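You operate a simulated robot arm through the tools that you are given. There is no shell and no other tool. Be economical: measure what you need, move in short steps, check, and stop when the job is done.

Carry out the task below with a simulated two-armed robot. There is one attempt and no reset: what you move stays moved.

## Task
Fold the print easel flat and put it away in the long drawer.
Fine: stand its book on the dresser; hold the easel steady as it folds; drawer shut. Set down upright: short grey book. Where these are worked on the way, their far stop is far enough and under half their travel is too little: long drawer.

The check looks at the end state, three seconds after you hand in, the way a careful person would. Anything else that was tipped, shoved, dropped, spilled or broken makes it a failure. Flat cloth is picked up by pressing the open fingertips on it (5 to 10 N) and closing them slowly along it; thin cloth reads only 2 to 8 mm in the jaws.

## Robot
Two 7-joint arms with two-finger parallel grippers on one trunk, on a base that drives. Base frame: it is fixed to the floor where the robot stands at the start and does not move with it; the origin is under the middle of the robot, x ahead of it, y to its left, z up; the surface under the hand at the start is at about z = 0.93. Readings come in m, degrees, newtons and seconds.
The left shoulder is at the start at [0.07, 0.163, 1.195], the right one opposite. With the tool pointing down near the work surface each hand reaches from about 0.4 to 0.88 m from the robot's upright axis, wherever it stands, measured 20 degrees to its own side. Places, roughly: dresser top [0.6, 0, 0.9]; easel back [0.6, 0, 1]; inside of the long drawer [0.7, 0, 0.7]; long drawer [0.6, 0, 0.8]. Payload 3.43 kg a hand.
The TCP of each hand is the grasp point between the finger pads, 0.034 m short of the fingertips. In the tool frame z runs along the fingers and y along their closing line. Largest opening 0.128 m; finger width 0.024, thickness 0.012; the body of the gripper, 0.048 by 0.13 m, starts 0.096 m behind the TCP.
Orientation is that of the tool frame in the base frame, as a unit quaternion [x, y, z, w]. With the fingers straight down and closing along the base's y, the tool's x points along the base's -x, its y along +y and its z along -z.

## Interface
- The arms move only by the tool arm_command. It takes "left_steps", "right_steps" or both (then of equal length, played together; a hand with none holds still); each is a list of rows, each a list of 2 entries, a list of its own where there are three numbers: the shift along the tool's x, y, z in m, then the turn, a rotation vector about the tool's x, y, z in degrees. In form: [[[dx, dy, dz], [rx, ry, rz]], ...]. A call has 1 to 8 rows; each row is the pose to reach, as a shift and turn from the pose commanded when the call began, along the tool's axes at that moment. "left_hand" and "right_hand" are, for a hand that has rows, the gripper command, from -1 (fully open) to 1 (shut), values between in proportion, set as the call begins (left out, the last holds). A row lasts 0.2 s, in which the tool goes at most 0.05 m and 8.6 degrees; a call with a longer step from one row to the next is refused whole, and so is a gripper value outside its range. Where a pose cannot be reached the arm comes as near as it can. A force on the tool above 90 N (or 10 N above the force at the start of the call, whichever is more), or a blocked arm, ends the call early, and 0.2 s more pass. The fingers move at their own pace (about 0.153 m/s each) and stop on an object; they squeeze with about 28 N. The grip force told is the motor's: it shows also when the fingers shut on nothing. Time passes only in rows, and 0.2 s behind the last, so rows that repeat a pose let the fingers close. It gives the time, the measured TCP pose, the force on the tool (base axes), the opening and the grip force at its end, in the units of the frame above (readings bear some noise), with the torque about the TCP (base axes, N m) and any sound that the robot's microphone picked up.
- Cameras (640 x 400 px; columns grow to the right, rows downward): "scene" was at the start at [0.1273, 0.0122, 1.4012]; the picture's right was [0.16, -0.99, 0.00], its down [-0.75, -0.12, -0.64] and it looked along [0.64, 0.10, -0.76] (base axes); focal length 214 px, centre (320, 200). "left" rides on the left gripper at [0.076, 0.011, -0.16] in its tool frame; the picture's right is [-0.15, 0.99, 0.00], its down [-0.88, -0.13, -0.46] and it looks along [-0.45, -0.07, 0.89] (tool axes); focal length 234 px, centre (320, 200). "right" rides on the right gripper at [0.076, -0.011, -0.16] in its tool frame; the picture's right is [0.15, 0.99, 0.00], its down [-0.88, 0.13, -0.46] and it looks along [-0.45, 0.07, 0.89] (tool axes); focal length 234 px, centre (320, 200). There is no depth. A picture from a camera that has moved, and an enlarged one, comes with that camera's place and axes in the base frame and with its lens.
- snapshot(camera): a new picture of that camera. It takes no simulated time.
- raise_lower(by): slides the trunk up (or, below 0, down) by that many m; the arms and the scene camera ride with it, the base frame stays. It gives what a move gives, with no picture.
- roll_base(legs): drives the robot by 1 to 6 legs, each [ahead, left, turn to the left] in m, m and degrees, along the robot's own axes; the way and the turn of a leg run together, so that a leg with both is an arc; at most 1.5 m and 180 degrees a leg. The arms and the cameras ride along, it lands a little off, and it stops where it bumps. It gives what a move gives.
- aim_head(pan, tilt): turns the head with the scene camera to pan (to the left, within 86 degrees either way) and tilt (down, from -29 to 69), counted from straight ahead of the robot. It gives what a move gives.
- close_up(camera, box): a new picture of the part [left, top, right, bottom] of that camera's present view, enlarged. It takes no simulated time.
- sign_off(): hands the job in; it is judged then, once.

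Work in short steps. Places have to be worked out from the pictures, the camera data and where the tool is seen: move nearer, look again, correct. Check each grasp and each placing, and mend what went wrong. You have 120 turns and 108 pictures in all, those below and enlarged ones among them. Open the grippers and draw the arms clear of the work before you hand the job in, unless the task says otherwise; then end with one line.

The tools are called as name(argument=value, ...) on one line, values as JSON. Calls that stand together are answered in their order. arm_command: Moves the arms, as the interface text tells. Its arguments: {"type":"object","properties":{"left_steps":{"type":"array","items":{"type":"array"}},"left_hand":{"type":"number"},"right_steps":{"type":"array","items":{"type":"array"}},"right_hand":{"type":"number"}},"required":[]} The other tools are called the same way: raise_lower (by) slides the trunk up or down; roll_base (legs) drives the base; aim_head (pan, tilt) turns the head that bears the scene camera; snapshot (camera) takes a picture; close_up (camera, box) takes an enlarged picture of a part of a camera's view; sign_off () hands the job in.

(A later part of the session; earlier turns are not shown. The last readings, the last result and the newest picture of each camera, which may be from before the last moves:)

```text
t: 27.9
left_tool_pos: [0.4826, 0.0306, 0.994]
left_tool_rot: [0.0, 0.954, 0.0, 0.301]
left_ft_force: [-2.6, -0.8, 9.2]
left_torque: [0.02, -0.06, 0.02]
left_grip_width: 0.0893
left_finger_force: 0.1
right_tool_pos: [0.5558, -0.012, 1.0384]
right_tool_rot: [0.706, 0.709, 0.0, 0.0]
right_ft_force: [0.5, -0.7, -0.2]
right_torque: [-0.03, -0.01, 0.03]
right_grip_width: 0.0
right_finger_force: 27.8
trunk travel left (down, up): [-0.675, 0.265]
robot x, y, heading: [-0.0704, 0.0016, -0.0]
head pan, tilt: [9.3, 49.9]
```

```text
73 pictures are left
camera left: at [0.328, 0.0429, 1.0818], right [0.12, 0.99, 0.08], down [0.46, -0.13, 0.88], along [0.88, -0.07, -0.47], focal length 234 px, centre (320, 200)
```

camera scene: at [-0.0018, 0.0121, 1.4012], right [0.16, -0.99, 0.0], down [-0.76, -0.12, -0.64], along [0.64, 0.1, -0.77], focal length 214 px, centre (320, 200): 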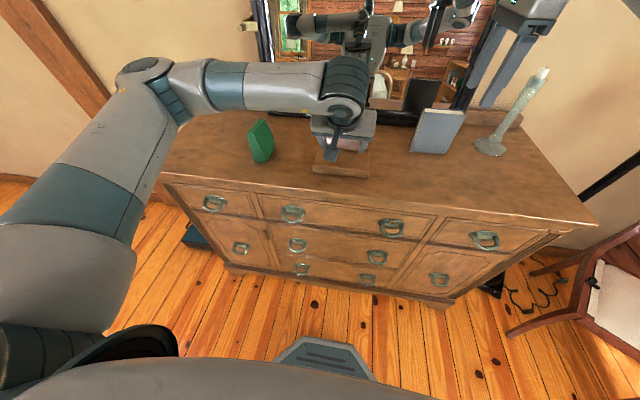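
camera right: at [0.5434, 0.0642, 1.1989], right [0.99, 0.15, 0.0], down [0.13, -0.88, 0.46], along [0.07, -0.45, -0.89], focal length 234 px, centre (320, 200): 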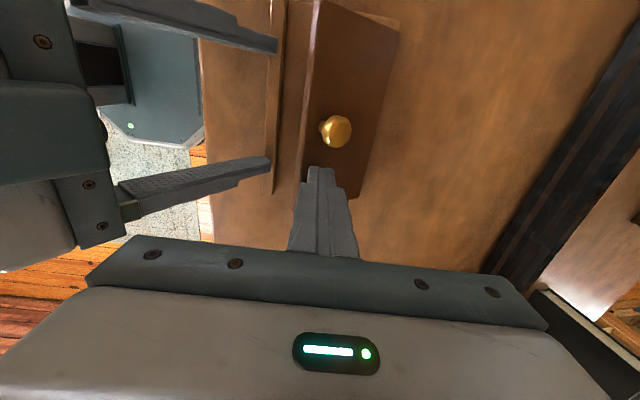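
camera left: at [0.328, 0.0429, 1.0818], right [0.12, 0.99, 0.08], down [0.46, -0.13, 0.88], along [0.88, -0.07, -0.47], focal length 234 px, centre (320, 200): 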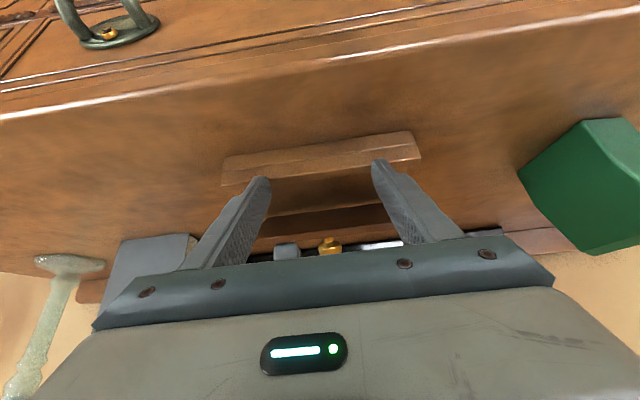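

Folding well, base unmoved. Continue down to flat with care.

arm_command(right_steps=[[[0, -0.006, 0.01], [0, 0, 0]], [[0, -0.009, 0.02], [0, 0, 0]], [[0, -0.011, 0.028], [0, 0, 0]], [[0, -0.011, 0.035], [0, 0, 0]]])

snapshot(camera="right")

snapshot(camera="left")

```text
t: 28.9
left_tool_pos: [0.4828, 0.0307, 0.9949]
left_tool_rot: [0.0, 0.954, 0.0, 0.301]
left_ft_force: [-3.3, -0.6, 7.2]
left_torque: [0.05, 0.01, 0.03]
left_grip_width: 0.0894
left_finger_force: 0.2
right_tool_pos: [0.5445, -0.012, 1.0032]
right_tool_rot: [0.706, 0.708, -0.001, 0.001]
right_ft_force: [-0.1, 0.1, -0.2]
right_torque: [-0.01, 0.03, 0.0]
right_grip_width: 0.0
right_finger_force: 28.3
trunk travel left (down, up): [-0.675, 0.265]
robot x, y, heading: [-0.0681, -0.0038, -0.0]
head pan, tilt: [9.3, 49.9]
```

```text
72 pictures are left
camera right: at [0.5324, 0.0641, 1.1634], right [0.99, 0.15, 0.0], down [0.13, -0.88, 0.46], along [0.07, -0.45, -0.89], focal length 234 px, centre (320, 200)
```

right: 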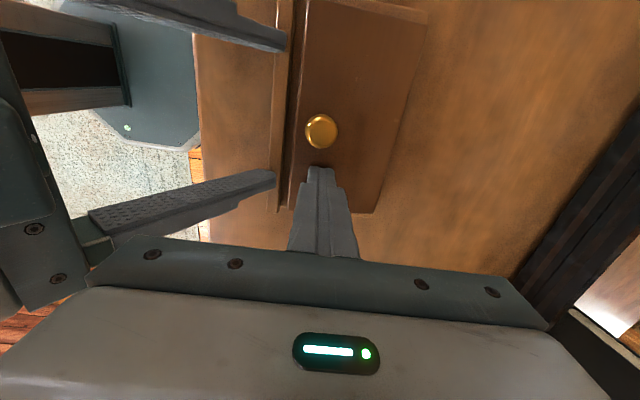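

```text
71 pictures are left
camera left: at [0.328, 0.0429, 1.0818], right [0.12, 0.99, 0.08], down [0.46, -0.13, 0.88], along [0.88, -0.07, -0.47], focal length 234 px, centre (320, 200)
```

left: 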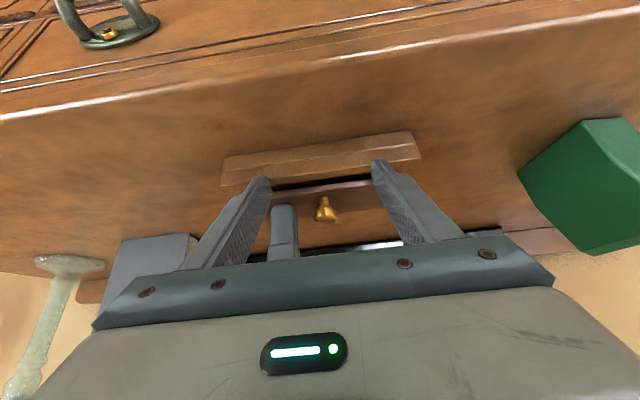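

Almost flat; I press further down until a contact force shows.

arm_command(right_steps=[[[0, 0, 0.005], [0, 0, 0]], [[0, 0, 0.009], [0, 0, 0]], [[0, 0, 0.013], [0, 0, 0]], [[0, 0, 0.016], [0, 0, 0]], [[0, 0, 0.019], [0, 0, 0]]])

snapshot(camera="left")

snapshot(camera="right")

```text
t: 30.1
left_tool_pos: [0.4811, 0.031, 0.9967]
left_tool_rot: [-0.001, 0.953, 0.001, 0.301]
left_ft_force: [0.0, -0.5, 1.1]
left_torque: [-0.02, 0.0, 0.02]
left_grip_width: 0.0894
left_finger_force: 0.1
right_tool_pos: [0.5449, -0.012, 0.9897]
right_tool_rot: [0.706, 0.709, 0.004, 0.001]
right_ft_force: [1.9, -4.4, 38.9]
right_torque: [-0.26, -0.12, 0.27]
right_grip_width: 0.0
right_finger_force: 28.2
trunk travel left (down, up): [-0.675, 0.265]
robot x, y, heading: [-0.0693, -0.0025, 0.1]
head pan, tilt: [9.3, 49.9]
```

```text
70 pictures are left
camera left: at [0.3259, 0.0425, 1.083], right [0.12, 0.99, 0.08], down [0.46, -0.13, 0.88], along [0.88, -0.07, -0.47], focal length 234 px, centre (320, 200)
```

left: 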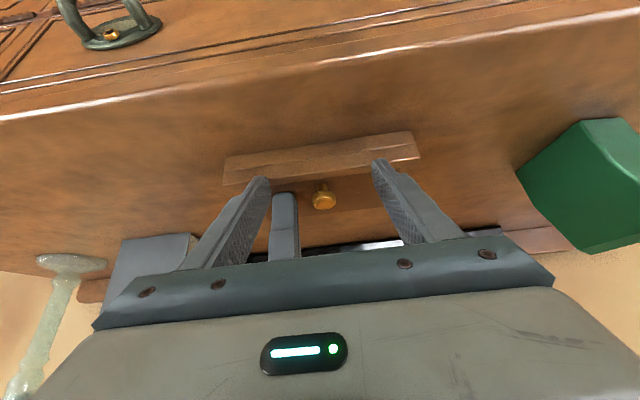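

```text
69 pictures are left
camera right: at [0.5314, 0.0636, 1.1498], right [0.99, 0.15, 0.01], down [0.13, -0.88, 0.45], along [0.08, -0.45, -0.89], focal length 234 px, centre (320, 200)
```

right: 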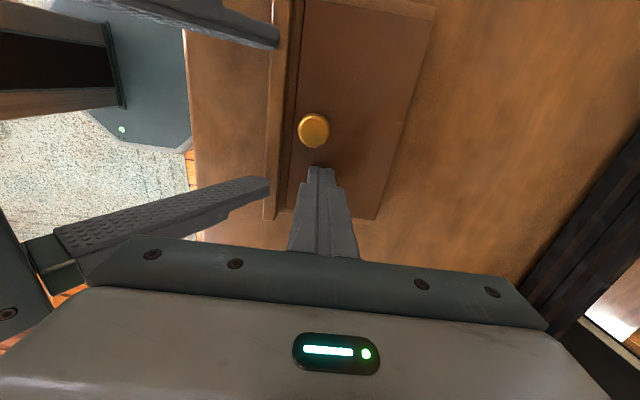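

Folded flat against the tray (39 N contact). I lift the right hand off, and check it stays.

arm_command(right_steps=[[[0, 0, -0.01], [0, 0, 0]], [[0, 0, -0.03], [0, 0, 0]], [[0, 0, -0.07], [0, 0, 0]], [[0, 0.0, -0.12], [0, 0, 0]], [[0, 0.0, -0.16], [0, 0, 0]]])

arm_command(left_steps=[[[0, 0, -0.02], [0, 0, 0]], [[0, 0, -0.05], [0, 0, 0]], [[0, 0, -0.08], [0, 0, 0]], [[0, 0.04, -0.12], [0, 0, 0]], [[0, 0.08, -0.14], [0, 0, 0]], [[0, 0.12, -0.15], [0, 0, 0]], [[0, 0.16, -0.15], [0, 0, 0]], [[0, 0.2, -0.15], [0, 0, 0]]])

snapshot(camera="right")

close_up(camera="scene", box=[240, 80, 440, 205])

```text
t: 31.2
left_tool_pos: [0.4816, 0.0313, 0.9938]
left_tool_rot: [0.0, 0.954, 0.0, 0.301]
left_ft_force: [-3.5, 1.2, 3.8]
left_torque: [-0.1, 0.01, -0.01]
left_grip_width: 0.0895
left_finger_force: 0.0
right_tool_pos: [0.5453, -0.014, 1.1464]
right_tool_rot: [0.706, 0.708, -0.001, 0.0]
right_ft_force: [0.3, 0.2, -0.6]
right_torque: [0.03, -0.02, -0.01]
right_grip_width: 0.0
right_finger_force: 27.8
trunk travel left (down, up): [-0.675, 0.265]
robot x, y, heading: [-0.0706, -0.0053, 0.1]
head pan, tilt: [9.3, 49.9]
```

```text
refused: row 4 steps farther than a row can; nothing moved
```

```text
68 pictures are left
camera right: at [0.5333, 0.0641, 1.3062], right [0.99, 0.15, 0.0], down [0.13, -0.88, 0.46], along [0.07, -0.45, -0.89], focal length 234 px, centre (320, 200)
```

right: 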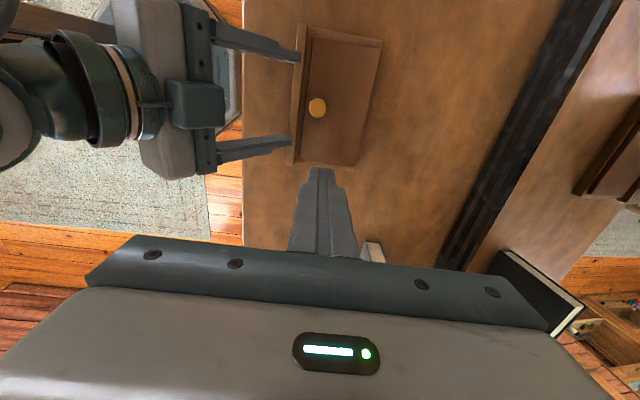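

```text
3.20 times, centred on (340, 142) of scene
camera zoom: at [0.057, 0.0125, 1.4011], right [0.16, -0.99, 0.0], down [-0.75, -0.12, -0.64], along [0.64, 0.1, -0.76], focal length 686 px, centre (256, 384)
```

zoom: 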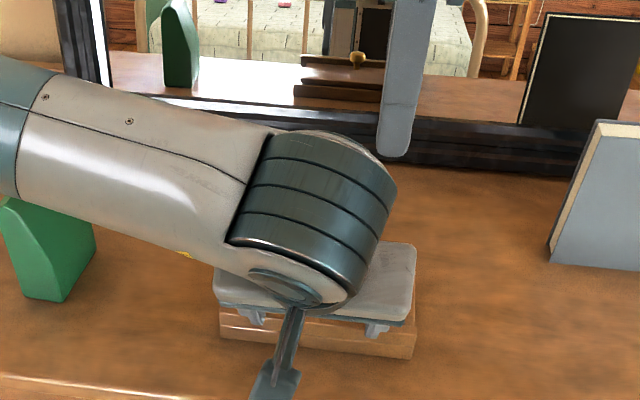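

The easel stays folded (x 0.503–0.610, y −0.055–0.12). Left hand withdraws up and to the left; the right opens above the easel and centres over it.

arm_command(left_steps=[[[0, 0, -0.02], [0, 0, 0]], [[0, 0, -0.05], [0, 0, 0]], [[0, 0, -0.09], [0, 0, 0]], [[0, 0.04, -0.1], [0, 0, 0]], [[0, 0.08, -0.11], [0, 0, 0]], [[0, 0.12, -0.12], [0, 0, 0]], [[0, 0.16, -0.12], [0, 0, 0]], [[0, 0.2, -0.12], [0, 0, 0]]], right_steps=[[[0, 0, 0], [0, 0, 0]], [[0, 0, 0], [0, 0, 0]], [[0, 0, 0], [0, 0, 0]], [[0.01, 0.003, 0], [0, 0, 0]], [[0.02, 0.006, 0], [0, 0, 0]], [[0.03, 0.008, 0], [0, 0, 0]], [[0.04, 0.01, 0], [0, 0, 0]], [[0.046, 0.011, 0], [0, 0, 0]]], right_hand=-1)

snapshot(camera="right")

snapshot(camera="left")

snapshot(camera="scene")

```text
t: 33.0
left_tool_pos: [0.4314, 0.2324, 1.0988]
left_tool_rot: [0.0, 0.954, -0.001, 0.3]
left_ft_force: [0.3, 0.2, 0.1]
left_torque: [0.01, 0.01, -0.02]
left_grip_width: 0.0897
left_finger_force: 0.0
left hand out of reach, approached as far as the arm can: row 6, 7, 8
right_tool_pos: [0.5557, 0.0343, 1.1463]
right_tool_rot: [0.705, 0.709, 0.0, 0.002]
right_ft_force: [0.0, 0.2, -0.1]
right_torque: [-0.06, -0.04, 0.01]
right_grip_width: 0.1281
right_finger_force: 0.2
trunk travel left (down, up): [-0.675, 0.265]
robot x, y, heading: [-0.0663, -0.0001, 0.1]
head pan, tilt: [9.3, 49.9]
```

```text
66 pictures are left
camera right: at [0.543, 0.1125, 1.3053], right [0.99, 0.15, 0.0], down [0.13, -0.88, 0.46], along [0.07, -0.45, -0.89], focal length 234 px, centre (320, 200)
```

right: 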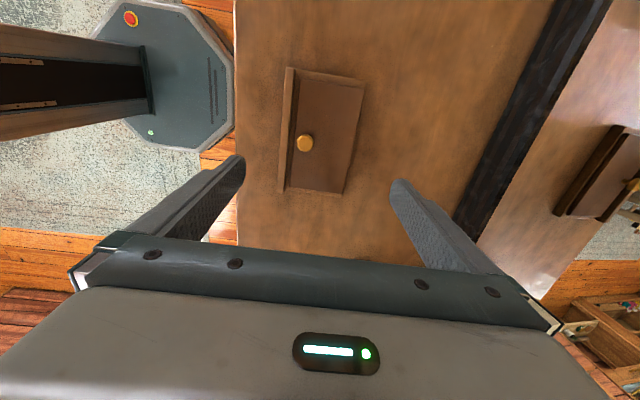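

```text
65 pictures are left
camera left: at [0.2773, 0.2443, 1.1858], right [0.12, 0.99, 0.08], down [0.46, -0.13, 0.88], along [0.88, -0.07, -0.47], focal length 234 px, centre (320, 200)
```

left: 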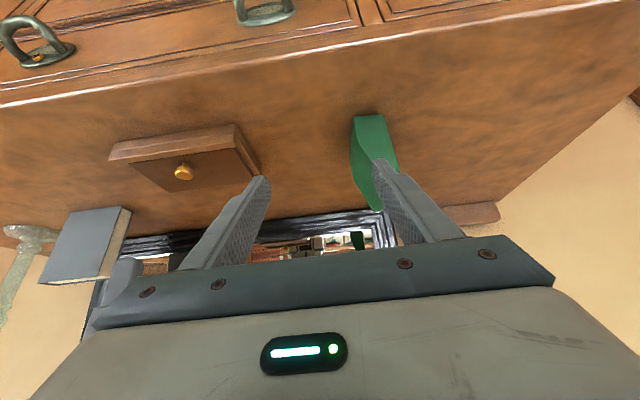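

```text
64 pictures are left
camera scene: at [0.0564, 0.0144, 1.4014], right [0.16, -0.99, 0.0], down [-0.75, -0.12, -0.64], along [0.64, 0.1, -0.76], focal length 214 px, centre (320, 200)
```

scene: 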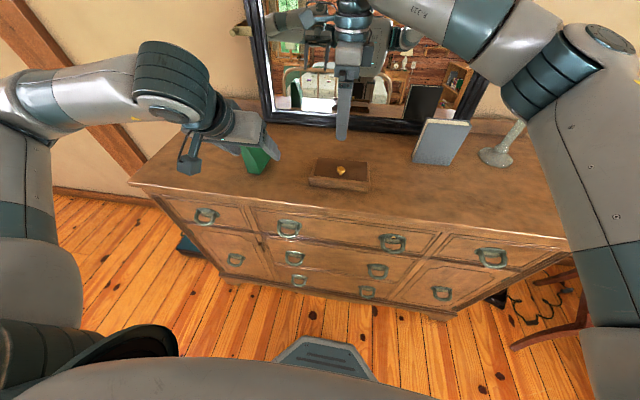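

Alignment is good (easel centre x≈0.557 vs hand 0.556). I lower the open hand around the easel.

arm_command(right_steps=[[[0, 0.001, 0.045], [0, 0, 0]], [[0, 0.001, 0.09], [0, 0, 0]], [[0, 0.001, 0.12], [0, 0, 0]], [[0, 0.001, 0.145], [0, 0, 0]], [[0, 0.001, 0.16], [0, 0, 0]], [[0, 0.001, 0.17], [0, 0, 0]], [[0, 0.001, 0.177], [0, 0, 0]]])

snapshot(camera="right")

close_up(camera="scene", box=[260, 100, 420, 200])

```text
t: 34.6
left_tool_pos: [0.4338, 0.2306, 1.0991]
left_tool_rot: [-0.001, 0.954, 0.001, 0.3]
left_ft_force: [-0.6, 1.0, -0.1]
left_torque: [-0.02, -0.02, -0.04]
left_grip_width: 0.0897
left_finger_force: 0.1
right_tool_pos: [0.5588, 0.0339, 0.967]
right_tool_rot: [0.706, 0.708, 0.0, 0.0]
right_ft_force: [-0.4, -0.3, 1.4]
right_torque: [0.0, 0.02, -0.03]
right_grip_width: 0.1279
right_finger_force: 0.1
trunk travel left (down, up): [-0.675, 0.265]
robot x, y, heading: [-0.07, -0.0007, -0.1]
head pan, tilt: [9.3, 49.9]
```

```text
63 pictures are left
camera right: at [0.5458, 0.1109, 1.1273], right [0.99, 0.15, 0.0], down [0.13, -0.88, 0.46], along [0.07, -0.45, -0.89], focal length 234 px, centre (320, 200)
```

right: 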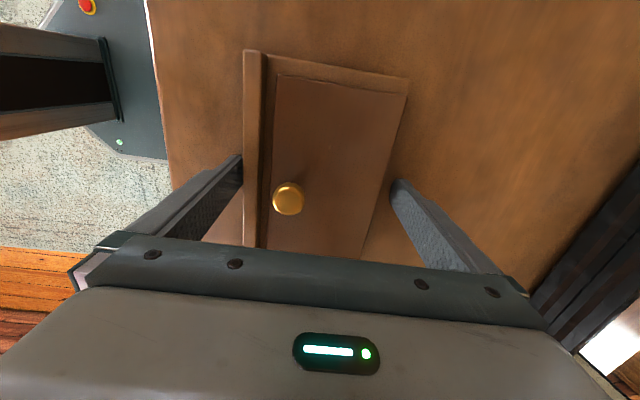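

```text
4.00 times, centred on (340, 150) of scene
camera zoom: at [0.0581, 0.0122, 1.4012], right [0.16, -0.99, 0.0], down [-0.76, -0.12, -0.64], along [0.64, 0.1, -0.77], focal length 858 px, centre (240, 400)
```

zoom: 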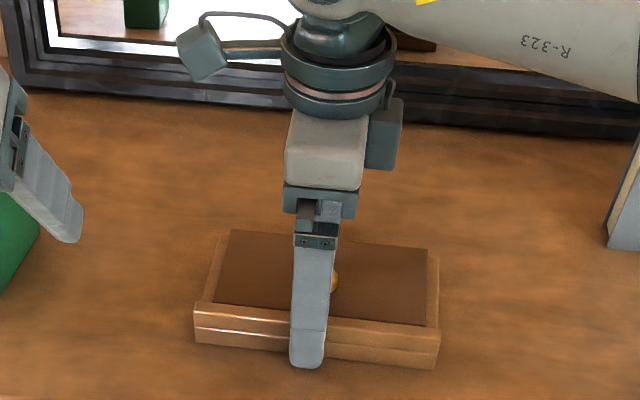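

Straddled nicely, now close.

arm_command(right_steps=[[[0, 0, 0], [0, 0, 0]], [[0, 0, 0], [0, 0, 0]], [[0, 0, 0], [0, 0, 0]]], right_hand=1)

arm_command(right_steps=[[[0, 0, -0.01], [0, 0, 0]], [[0, 0, -0.03], [0, 0, 0]], [[0, 0, -0.07], [0, 0, 0]], [[0, 0, -0.11], [0, 0, 0]]])

snapshot(camera="right")

snapshot(camera="scene")

```text
t: 35.5
left_tool_pos: [0.4317, 0.2301, 1.0991]
left_tool_rot: [0.0, 0.954, 0.0, 0.3]
left_ft_force: [-0.1, 0.7, -0.4]
left_torque: [-0.01, -0.01, 0.0]
left_grip_width: 0.0895
left_finger_force: 0.1
right_tool_pos: [0.5587, 0.0346, 0.9682]
right_tool_rot: [0.706, 0.708, 0.001, -0.001]
right_ft_force: [0.0, 0.6, 0.3]
right_torque: [0.16, -0.13, 0.0]
right_grip_width: 0.1098
right_finger_force: 28.3
trunk travel left (down, up): [-0.675, 0.265]
robot x, y, heading: [-0.0672, -0.0012, 0.1]
head pan, tilt: [9.3, 49.9]
```

```text
t: 36.5
left_tool_pos: [0.432, 0.2306, 1.0976]
left_tool_rot: [0.0, 0.954, -0.001, 0.3]
left_ft_force: [0.0, 0.1, -0.8]
left_torque: [0.0, -0.01, -0.04]
left_grip_width: 0.0895
left_finger_force: 0.1
right_tool_pos: [0.5578, 0.0342, 1.0769]
right_tool_rot: [0.706, 0.708, 0.0, 0.0]
right_ft_force: [0.0, -0.4, -2.7]
right_torque: [0.03, -0.04, -0.01]
right_grip_width: 0.11
right_finger_force: 27.7
trunk travel left (down, up): [-0.675, 0.265]
robot x, y, heading: [-0.069, 0.0049, -0.4]
head pan, tilt: [9.3, 49.9]
```

```text
61 pictures are left
camera right: at [0.546, 0.1099, 1.237], right [0.99, 0.15, 0.0], down [0.13, -0.88, 0.46], along [0.07, -0.45, -0.89], focal length 234 px, centre (320, 200)
```

right: 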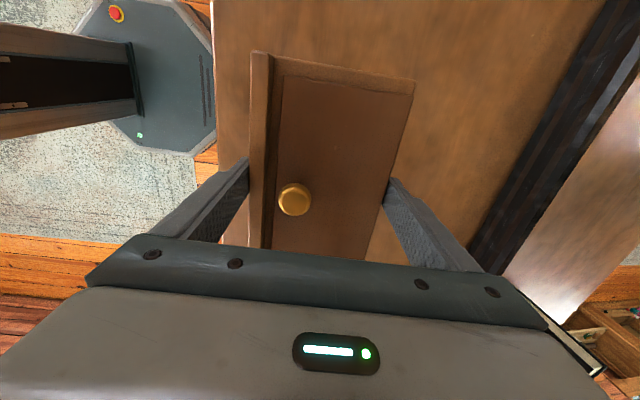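

```text
60 pictures are left
camera scene: at [0.0572, 0.0128, 1.4012], right [0.16, -0.99, 0.0], down [-0.75, -0.12, -0.64], along [0.64, 0.1, -0.76], focal length 214 px, centre (320, 200)
```

scene: 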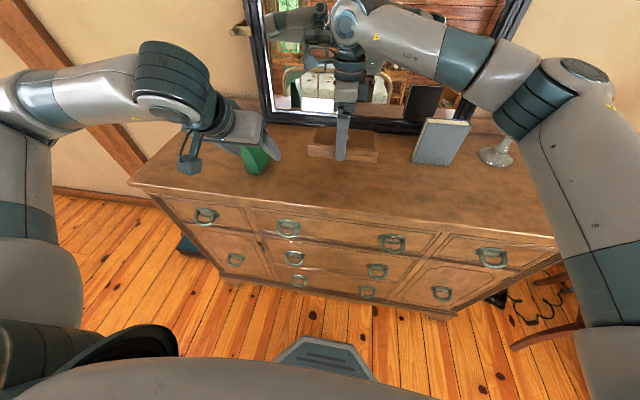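

The easel is lifted firmly (110 mm, weight ≈2.5 N). I raise it a bit, roll back 0.18 m, and look at the long drawer's left handle.

arm_command(right_steps=[[[0, 0, -0.03], [0, 0, 0]], [[0, 0, -0.06], [0, 0, 0]], [[0, 0, -0.08], [0, 0, 0]]])

roll_base(legs=[[-0.18, 0, 0]])

snapshot(camera="scene")

snapshot(camera="left")

```text
t: 37.2
left_tool_pos: [0.4323, 0.2308, 1.098]
left_tool_rot: [0.0, 0.954, -0.001, 0.301]
left_ft_force: [0.0, 0.5, 0.2]
left_torque: [0.01, -0.02, 0.03]
left_grip_width: 0.0896
left_finger_force: 0.0
right_tool_pos: [0.559, 0.034, 1.1575]
right_tool_rot: [0.706, 0.709, -0.001, 0.0]
right_ft_force: [0.4, 0.0, -2.8]
right_torque: [-0.01, -0.04, -0.01]
right_grip_width: 0.1098
right_finger_force: 28.3
trunk travel left (down, up): [-0.675, 0.265]
robot x, y, heading: [-0.0679, 0.0027, -0.2]
head pan, tilt: [9.3, 49.9]
```

```text
t: 38.8
left_tool_pos: [0.2548, 0.2321, 1.0971]
left_tool_rot: [-0.001, 0.954, 0.0, 0.299]
left_ft_force: [0.1, 0.0, 1.3]
left_torque: [-0.02, -0.01, -0.01]
left_grip_width: 0.0899
left_finger_force: 0.1
right_tool_pos: [0.3814, 0.0338, 1.1568]
right_tool_rot: [0.706, 0.709, 0.0, -0.001]
right_ft_force: [0.9, -0.9, -2.7]
right_torque: [0.02, -0.01, -0.01]
right_grip_width: 0.1099
right_finger_force: 28.4
trunk travel left (down, up): [-0.675, 0.265]
robot x, y, heading: [-0.2458, -0.0009, 0.5]
head pan, tilt: [9.3, 49.9]
```

```text
59 pictures are left
camera scene: at [-0.1189, 0.0124, 1.401], right [0.16, -0.99, 0.0], down [-0.76, -0.12, -0.64], along [0.63, 0.1, -0.77], focal length 214 px, centre (320, 200)
```

scene: 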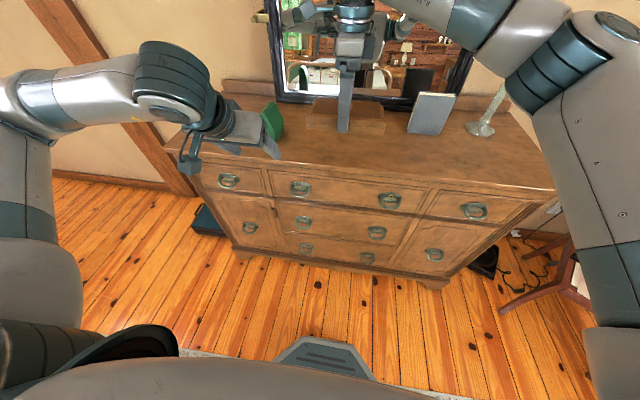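

```text
58 pictures are left
camera left: at [0.1015, 0.2424, 1.1854], right [0.12, 0.99, 0.08], down [0.46, -0.13, 0.88], along [0.88, -0.07, -0.47], focal length 234 px, centre (320, 200)
```

left: 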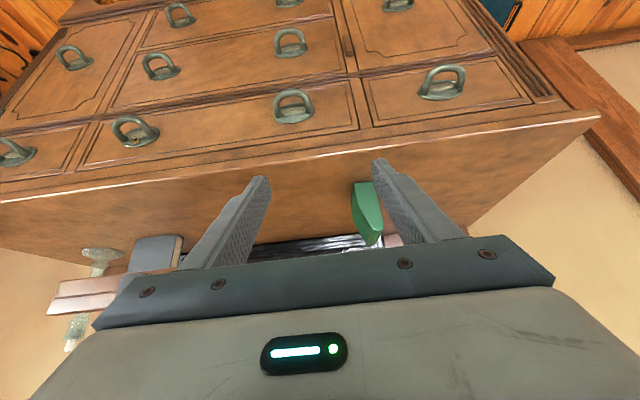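

The left camera (upside down) shows the top row. I enlarge the two long-drawer handles.

close_up(camera="left", box=[240, 60, 360, 135])

close_up(camera="left", box=[80, 90, 200, 165])

close_up(camera="scene", box=[250, 160, 450, 285])

```text
5.33 times, centred on (300, 98) of left
camera zoom: at [0.1015, 0.2424, 1.1854], right [0.12, 0.99, 0.08], down [0.46, -0.13, 0.88], along [0.88, -0.07, -0.47], focal length 1249 px, centre (427, 747)
```

zoom: 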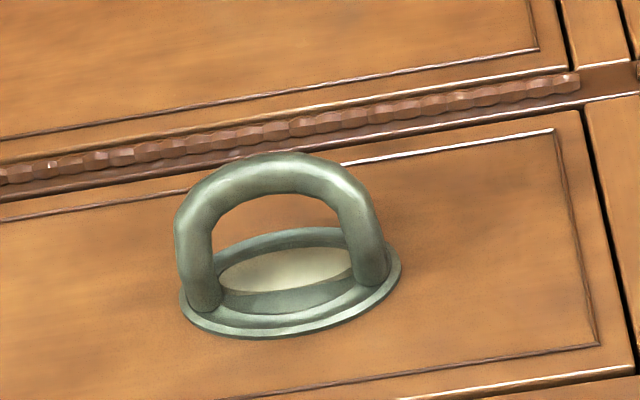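

```text
5.33 times, centred on (140, 128) of left
camera zoom: at [0.1015, 0.2424, 1.1854], right [0.12, 0.99, 0.08], down [0.46, -0.13, 0.88], along [0.88, -0.07, -0.47], focal length 1249 px, centre (1280, 587)
```

zoom: 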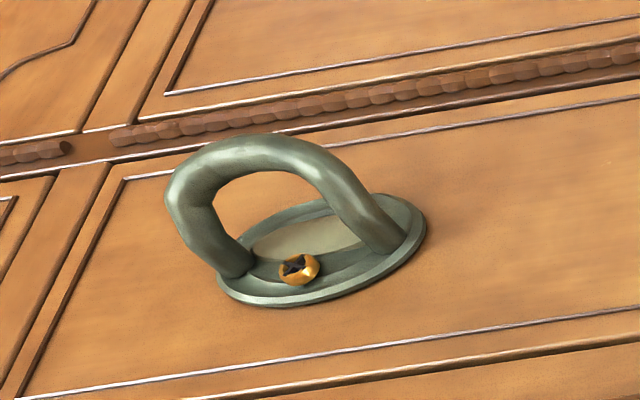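

```text
3.20 times, centred on (350, 222) of scene
camera zoom: at [-0.1189, 0.0124, 1.401], right [0.16, -0.99, 0.0], down [-0.76, -0.12, -0.64], along [0.63, 0.1, -0.77], focal length 686 px, centre (224, 128)
```

zoom: 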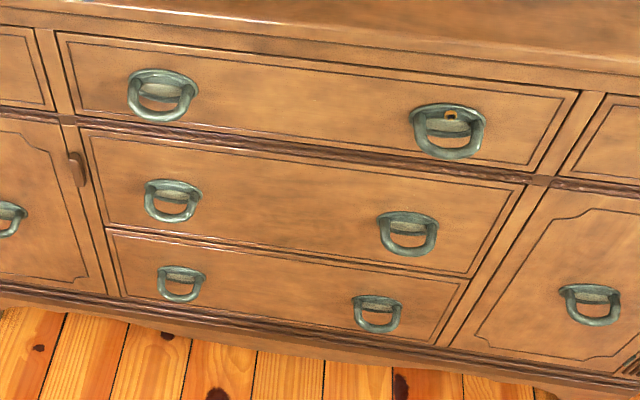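

Triangulated: left handle plate ≈(0.44, 0.18, 0.79), its loop bar ≈(0.425, 0.18, 0.745), loop about 8 cm wide. I bring the left hand in front of it, tilted to 60°, open wide, to clasp the loop from both sides.

arm_command(left_steps=[[[0.0, 0, 0.035], [0, -3, 0]], [[0.01, 0, 0.075], [0, -6, 0]], [[0.02, 0, 0.115], [0, -9, 0]], [[0.035, -0.01, 0.15], [0, -12, 0]], [[0.05, -0.02, 0.185], [0, -15, 0]], [[0.067, -0.03, 0.22], [0, -18, 0]], [[0.085, -0.04, 0.25], [0, -21, 0]], [[0.103, -0.052, 0.278], [0, -25, 0]]], left_hand=-1)

snapshot(camera="left")

snapshot(camera="scene")

```text
t: 40.5
left_tool_pos: [0.3151, 0.1499, 0.88]
left_tool_rot: [-0.007, 0.91, -0.024, 0.414]
left_ft_force: [-0.1, -1.3, -0.8]
left_torque: [0.0, -0.04, 0.02]
left_grip_width: 0.1278
left_finger_force: 0.0
left hand out of reach, approached as far as the arm can: row 6, 7, 8
right_tool_pos: [0.3847, 0.0298, 1.1559]
right_tool_rot: [0.706, 0.709, 0.0, -0.002]
right_ft_force: [0.3, -0.3, -2.3]
right_torque: [0.11, 0.06, 0.02]
right_grip_width: 0.1095
right_finger_force: 27.9
trunk travel left (down, up): [-0.675, 0.265]
robot x, y, heading: [-0.2495, 0.0012, 0.2]
head pan, tilt: [9.3, 49.9]
```

```text
54 pictures are left
camera left: at [0.1448, 0.1646, 0.9276], right [0.1, 0.99, 0.06], down [0.24, -0.08, 0.97], along [0.97, -0.09, -0.24], focal length 234 px, centre (320, 200)
```

left: 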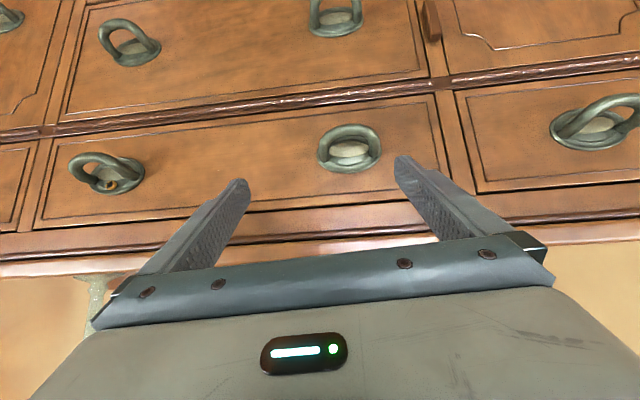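

```text
53 pictures are left
camera scene: at [-0.1171, 0.0074, 1.4009], right [0.16, -0.99, 0.0], down [-0.76, -0.12, -0.64], along [0.63, 0.11, -0.77], focal length 214 px, centre (320, 200)
```

scene: 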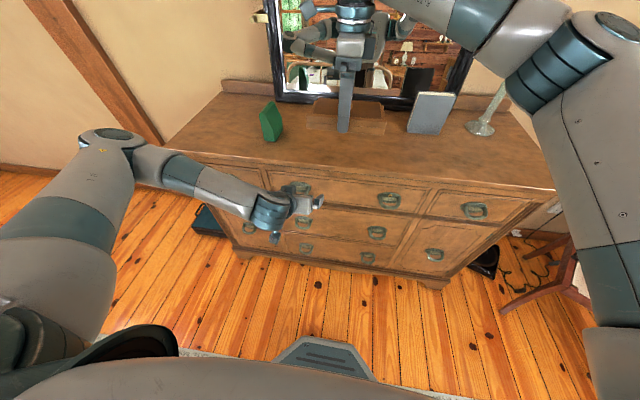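

The left arm hit its reach limit at this height, and the new view shows the loop really sticks out ~4.5 cm: bar ≈(0.39, 0.18, 0.785), plate ≈(0.43, 0.18, 0.80). I lower the trunk 9 cm so the left hand is level with it.

raise_lower(by=-0.09)

snapshot(camera="left")

snapshot(camera="scene")

```text
t: 41.8
left_tool_pos: [0.3132, 0.1509, 0.7932]
left_tool_rot: [-0.006, 0.909, -0.028, 0.415]
left_ft_force: [0.8, -0.4, 0.9]
left_torque: [-0.02, -0.01, -0.01]
left_grip_width: 0.1284
left_finger_force: 0.1
right_tool_pos: [0.3808, 0.0331, 1.0683]
right_tool_rot: [0.706, 0.708, 0.0, 0.001]
right_ft_force: [-0.4, -0.3, -2.1]
right_torque: [0.01, -0.03, -0.01]
right_grip_width: 0.1093
right_finger_force: 27.8
trunk travel left (down, up): [-0.585, 0.355]
robot x, y, heading: [-0.2473, 0.0022, -0.3]
head pan, tilt: [9.3, 49.9]
```

```text
52 pictures are left
camera left: at [0.1429, 0.1672, 0.8383], right [0.11, 0.99, 0.06], down [0.23, -0.08, 0.97], along [0.97, -0.09, -0.24], focal length 234 px, centre (320, 200)
```

left: 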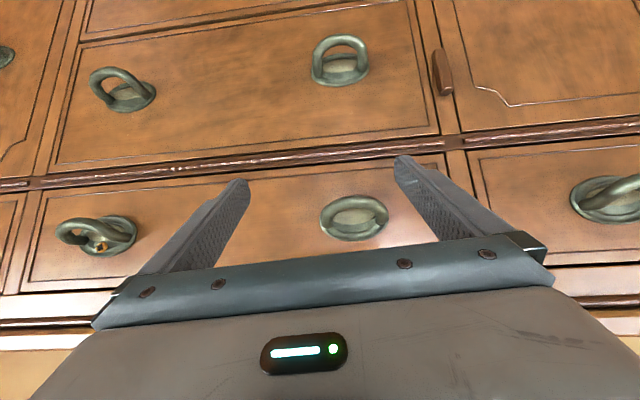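

```text
51 pictures are left
camera scene: at [-0.1203, 0.0125, 1.3113], right [0.16, -0.99, 0.0], down [-0.75, -0.12, -0.64], along [0.64, 0.1, -0.76], focal length 214 px, centre (320, 200)
```

scene: 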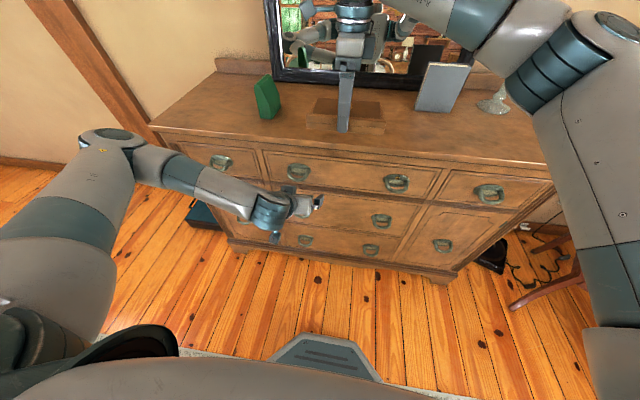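

The loop is now seen edge-on at y≈0.182, z≈0.785–0.795. I shift left 3 cm, then go forward around it.

arm_command(left_steps=[[[0, 0.03, 0], [0, 0, 0]], [[-0.015, 0.03, 0.015], [0, 0, 0]], [[-0.03, 0.03, 0.03], [0, 0, 0]], [[-0.043, 0.03, 0.045], [0, 0, 0]], [[-0.0556, 0.03, 0.0577], [0, 0, 0]]])

snapshot(camera="left")

close_up(camera="scene", box=[200, 120, 400, 245])

```text
t: 43.0
left_tool_pos: [0.3937, 0.1809, 0.7927]
left_tool_rot: [-0.006, 0.91, -0.028, 0.413]
left_ft_force: [-0.1, -0.2, -0.8]
left_torque: [-0.02, -0.03, 0.02]
left_grip_width: 0.1279
left_finger_force: 0.1
left hand out of reach, approached as far as the arm can: row 1
right_tool_pos: [0.3819, 0.0346, 1.0672]
right_tool_rot: [0.706, 0.708, -0.001, -0.001]
right_ft_force: [0.2, 0.1, -2.2]
right_torque: [0.02, 0.0, 0.0]
right_grip_width: 0.1097
right_finger_force: 27.9
trunk travel left (down, up): [-0.585, 0.355]
robot x, y, heading: [-0.2452, -0.004, 0.1]
head pan, tilt: [9.3, 49.9]
```

```text
50 pictures are left
camera left: at [0.2239, 0.1969, 0.8398], right [0.11, 0.99, 0.06], down [0.23, -0.08, 0.97], along [0.97, -0.09, -0.24], focal length 234 px, centre (320, 200)
```

left: 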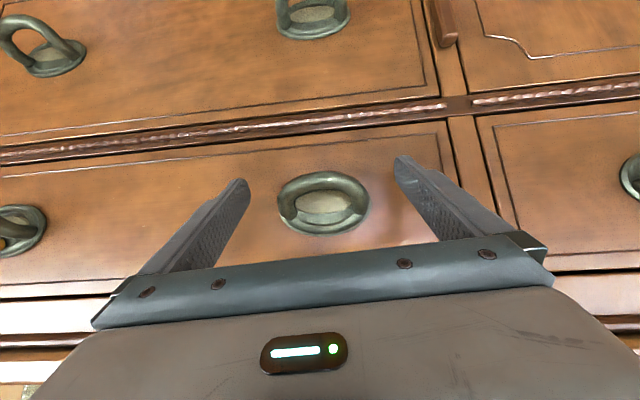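

```text
3.20 times, centred on (300, 182) of scene
camera zoom: at [-0.1194, 0.0124, 1.3111], right [0.16, -0.99, 0.0], down [-0.76, -0.12, -0.64], along [0.64, 0.1, -0.77], focal length 686 px, centre (384, 256)
```

zoom: 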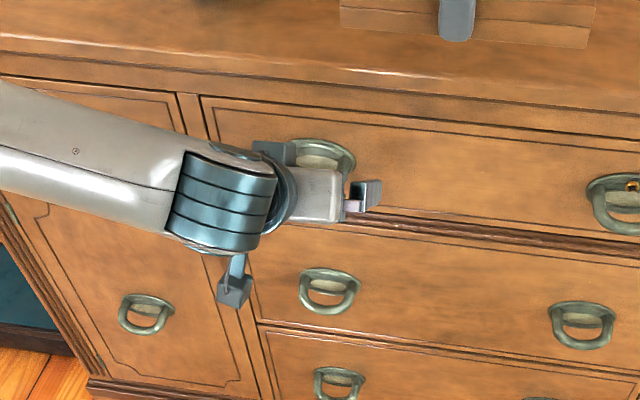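

The fingers flank the loop. I close on it.

arm_command(left_steps=[[[0, 0, 0], [0, 0, 0]], [[0, 0, 0], [0, 0, 0]], [[0, 0, 0], [0, 0, 0]], [[0, 0, 0], [0, 0, 0]]], left_hand=1)

snapshot(camera="left")

```text
t: 44.0
left_tool_pos: [0.3928, 0.18, 0.7926]
left_tool_rot: [-0.006, 0.91, -0.028, 0.414]
left_ft_force: [-3.4, -2.0, -3.4]
left_torque: [-0.15, 0.12, -0.38]
left_grip_width: 0.0714
left_finger_force: 45.2
right_tool_pos: [0.3812, 0.033, 1.0676]
right_tool_rot: [0.706, 0.708, 0.0, -0.001]
right_ft_force: [0.5, 0.2, -2.8]
right_torque: [0.0, -0.02, -0.01]
right_grip_width: 0.1095
right_finger_force: 27.2
trunk travel left (down, up): [-0.585, 0.355]
robot x, y, heading: [-0.2462, 0.0001, 0.0]
head pan, tilt: [9.3, 49.9]
```

```text
48 pictures are left
camera left: at [0.2233, 0.1964, 0.8399], right [0.11, 0.99, 0.06], down [0.23, -0.08, 0.97], along [0.97, -0.09, -0.24], focal length 234 px, centre (320, 200)
```

left: 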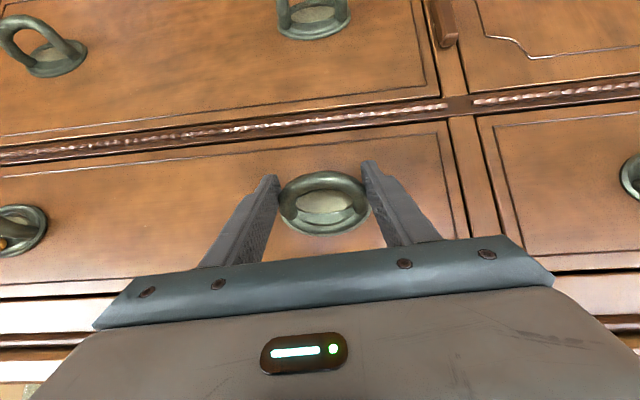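

Gripped (71 mm). A small arm pull straight back tests whether the drawer follows.

arm_command(left_steps=[[[0.0066, 0, -0.0075], [0, 0, 0]], [[0.0131, 0, -0.0151], [0, 0, 0]], [[0.0197, 0, -0.0226], [0, 0, 0]], [[0.0263, 0, -0.0302], [0, 0, 0]]])

snapshot(camera="left")

snapshot(camera="scene")

```text
t: 45.0
left_tool_pos: [0.3516, 0.1805, 0.79]
left_tool_rot: [-0.006, 0.911, -0.027, 0.412]
left_ft_force: [0.4, -8.9, -21.6]
left_torque: [-0.13, -0.11, -0.29]
left_grip_width: 0.0673
left_finger_force: 45.1
right_tool_pos: [0.384, 0.0334, 1.0657]
right_tool_rot: [0.706, 0.708, -0.001, 0.0]
right_ft_force: [-0.1, 0.3, -3.1]
right_torque: [0.02, 0.0, 0.0]
right_grip_width: 0.1097
right_finger_force: 28.4
trunk travel left (down, up): [-0.585, 0.355]
robot x, y, heading: [-0.2471, -0.0037, 0.1]
head pan, tilt: [9.3, 49.9]
```

```text
47 pictures are left
camera left: at [0.1833, 0.1966, 0.8383], right [0.11, 0.99, 0.06], down [0.24, -0.08, 0.97], along [0.97, -0.09, -0.25], focal length 234 px, centre (320, 200)
```

left: 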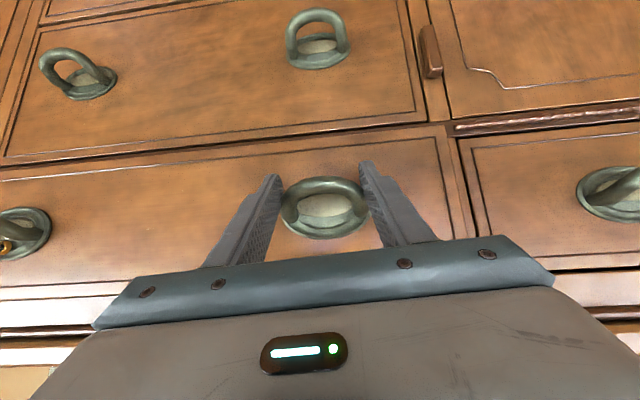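

```text
46 pictures are left
camera scene: at [-0.1178, 0.0118, 1.3108], right [0.16, -0.99, 0.0], down [-0.76, -0.12, -0.64], along [0.63, 0.1, -0.77], focal length 214 px, centre (320, 200)
```

scene: 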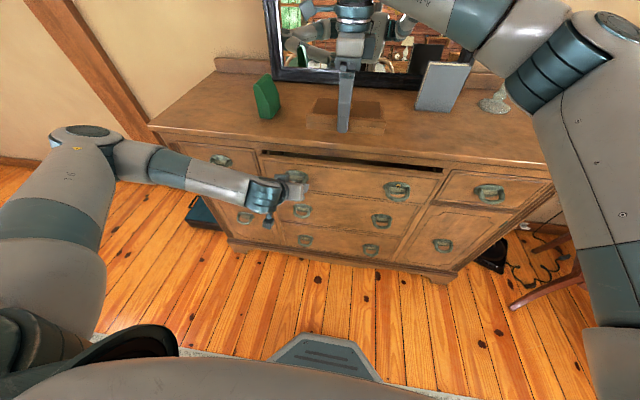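

The drawer follows (gap visible). I relax the vertical load slightly, then roll the base back 0.1 m to pull further.

arm_command(left_steps=[[[0.0015, 0, 0.0015], [0, 0, 0]], [[0.003, 0, 0.0026], [0, 0, 0]]])

roll_base(legs=[[-0.1, 0, 0]])

snapshot(camera="scene")

snapshot(camera="left")

```text
t: 45.6
left_tool_pos: [0.3542, 0.1802, 0.7904]
left_tool_rot: [-0.007, 0.91, -0.028, 0.414]
left_ft_force: [-3.9, -6.4, -5.9]
left_torque: [-0.17, 0.73, -0.37]
left_grip_width: 0.0675
left_finger_force: 45.0
right_tool_pos: [0.3825, 0.0336, 1.0677]
right_tool_rot: [0.706, 0.708, -0.001, -0.001]
right_ft_force: [0.3, 0.4, -3.2]
right_torque: [0.01, -0.03, -0.02]
right_grip_width: 0.1095
right_finger_force: 28.4
trunk travel left (down, up): [-0.585, 0.355]
robot x, y, heading: [-0.2446, -0.0018, 0.0]
head pan, tilt: [9.3, 49.9]
```

```text
t: 46.8
left_tool_pos: [0.2537, 0.1816, 0.7907]
left_tool_rot: [-0.008, 0.91, -0.027, 0.414]
left_ft_force: [-0.1, -0.9, 0.6]
left_torque: [0.0, 0.02, 0.01]
left_grip_width: 0.0
left_finger_force: 33.0
right_tool_pos: [0.2819, 0.0343, 1.0691]
right_tool_rot: [0.706, 0.709, 0.0, 0.0]
right_ft_force: [-0.8, 0.4, -2.1]
right_torque: [0.02, -0.01, 0.04]
right_grip_width: 0.1096
right_finger_force: 28.2
trunk travel left (down, up): [-0.585, 0.355]
robot x, y, heading: [-0.3481, -0.002, 0.2]
head pan, tilt: [9.3, 49.9]
```

```text
45 pictures are left
camera scene: at [-0.2207, 0.0126, 1.3113], right [0.16, -0.99, 0.0], down [-0.75, -0.12, -0.64], along [0.64, 0.1, -0.76], focal length 214 px, centre (320, 200)
```

scene: 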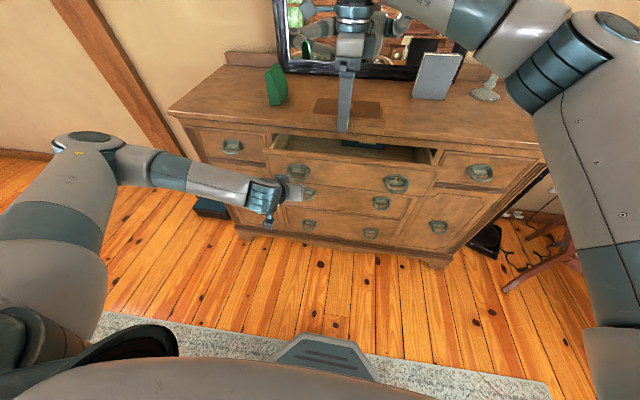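

```text
44 pictures are left
camera left: at [0.0828, 0.1971, 0.8367], right [0.11, 0.99, 0.06], down [0.23, -0.08, 0.97], along [0.97, -0.09, -0.24], focal length 234 px, centre (320, 200)
```

left: 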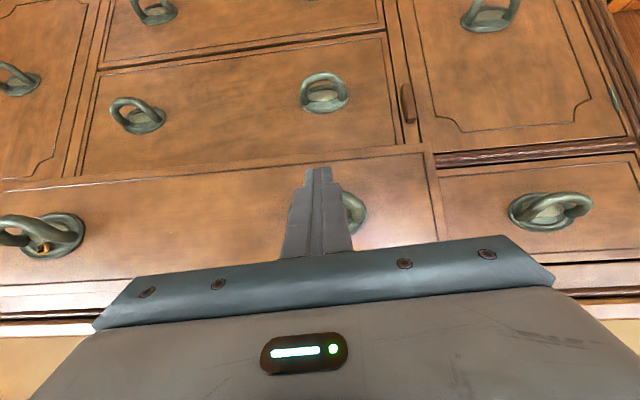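

The grip slipped off with the drawer ~0.1 m open. That is enough to hook behind the drawer front from inside. I look closer at the opening.

close_up(camera="scene", box=[250, 110, 450, 235])

```text
3.20 times, centred on (350, 172) of scene
camera zoom: at [-0.2207, 0.0126, 1.3113], right [0.16, -0.99, 0.0], down [-0.75, -0.12, -0.64], along [0.64, 0.1, -0.76], focal length 686 px, centre (224, 288)
```

zoom: 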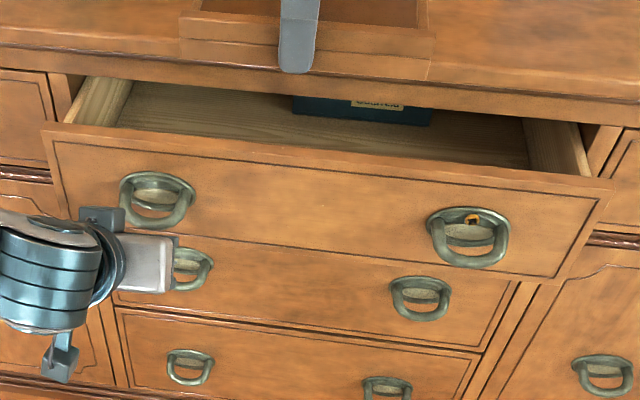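

The interior shows a teal box deep inside. Front face is at x≈0.34, top edge z≈0.86. I raise the left hand, bring it nearly vertical and over to y≈0.235 to hook behind the drawer front.

arm_command(left_steps=[[[-0.022, 0.01, -0.019], [0, 4.5, 0]], [[-0.044, 0.025, -0.038], [0, 9, 0]], [[-0.066, 0.04, -0.057], [0, 14, 0]], [[-0.088, 0.055, -0.076], [0, 19, 0]], [[-0.11, 0.055, -0.095], [0, 24, 0]], [[-0.132, 0.055, -0.114], [0, 29, 0]], [[-0.154, 0.055, -0.133], [0, 34, 0]], [[-0.173, 0.055, -0.151], [0, 39, 0]]])

snapshot(camera="left")

```text
t: 48.5
left_tool_pos: [0.2538, 0.2474, 1.0159]
left_tool_rot: [0.003, 0.996, -0.027, 0.087]
left_ft_force: [-1.2, -0.2, -0.8]
left_torque: [0.04, 0.02, -0.02]
left_grip_width: 0.0001
left_finger_force: 32.8
right_tool_pos: [0.2817, 0.0334, 1.0671]
right_tool_rot: [0.706, 0.709, -0.001, 0.0]
right_ft_force: [0.9, 0.7, -2.1]
right_torque: [0.01, -0.01, -0.01]
right_grip_width: 0.1096
right_finger_force: 27.8
trunk travel left (down, up): [-0.585, 0.355]
robot x, y, heading: [-0.347, -0.0007, -0.2]
head pan, tilt: [9.3, 49.9]
```

```text
42 pictures are left
camera left: at [0.1513, 0.2669, 1.1595], right [0.15, 0.99, -0.03], down [0.79, -0.11, 0.61], along [0.6, -0.12, -0.79], focal length 234 px, centre (320, 200)
```

left: 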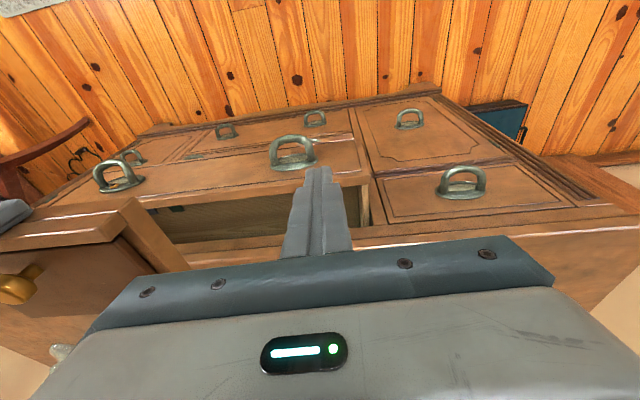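

Slot behind the front is x≈0.356–0.41; fingers go to x≈0.38, y≈0.245. Move over, then straight down.

arm_command(left_steps=[[[-0.041, 0, 0.007], [0, 0, 0]], [[-0.082, 0, 0.014], [0, 0, 0]], [[-0.122, 0, 0.0216], [0, 0, 0]], [[-0.1135, 0, 0.07], [0, 0, 0]]])

snapshot(camera="left")

close_up(camera="scene", box=[200, 110, 400, 235])

```text
t: 49.5
left_tool_pos: [0.3779, 0.2458, 0.9657]
left_tool_rot: [0.003, 0.996, -0.028, 0.086]
left_ft_force: [0.0, 0.9, -0.7]
left_torque: [0.0, 0.02, -0.03]
left_grip_width: 0.0
left_finger_force: 33.2
right_tool_pos: [0.283, 0.0355, 1.0678]
right_tool_rot: [0.706, 0.708, -0.002, 0.0]
right_ft_force: [1.0, 0.2, -1.6]
right_torque: [-0.02, 0.02, 0.04]
right_grip_width: 0.1099
right_finger_force: 27.9
trunk travel left (down, up): [-0.585, 0.355]
robot x, y, heading: [-0.3473, -0.0015, 0.1]
head pan, tilt: [9.3, 49.9]
```

```text
41 pictures are left
camera left: at [0.2753, 0.2669, 1.1082], right [0.15, 0.99, -0.03], down [0.79, -0.1, 0.61], along [0.6, -0.12, -0.79], focal length 234 px, centre (320, 200)
```

left: 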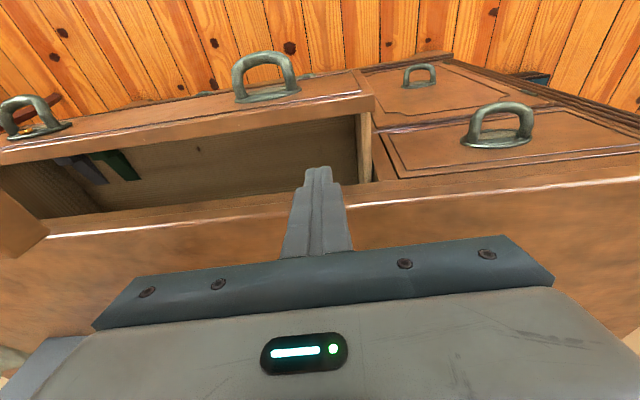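

```text
3.20 times, centred on (300, 172) of scene
camera zoom: at [-0.2187, 0.0138, 1.3111], right [0.16, -0.99, 0.0], down [-0.76, -0.13, -0.64], along [0.63, 0.1, -0.77], focal length 686 px, centre (384, 288)
```

zoom: 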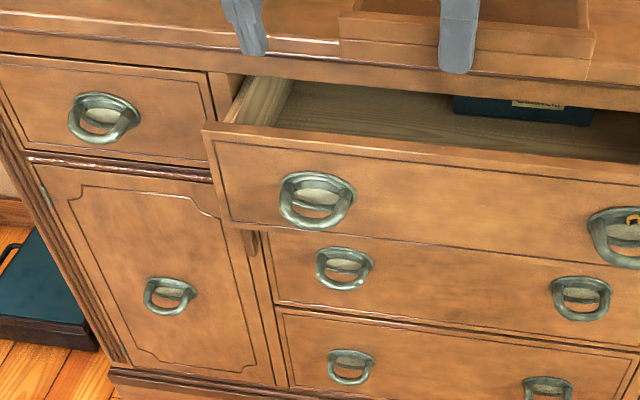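

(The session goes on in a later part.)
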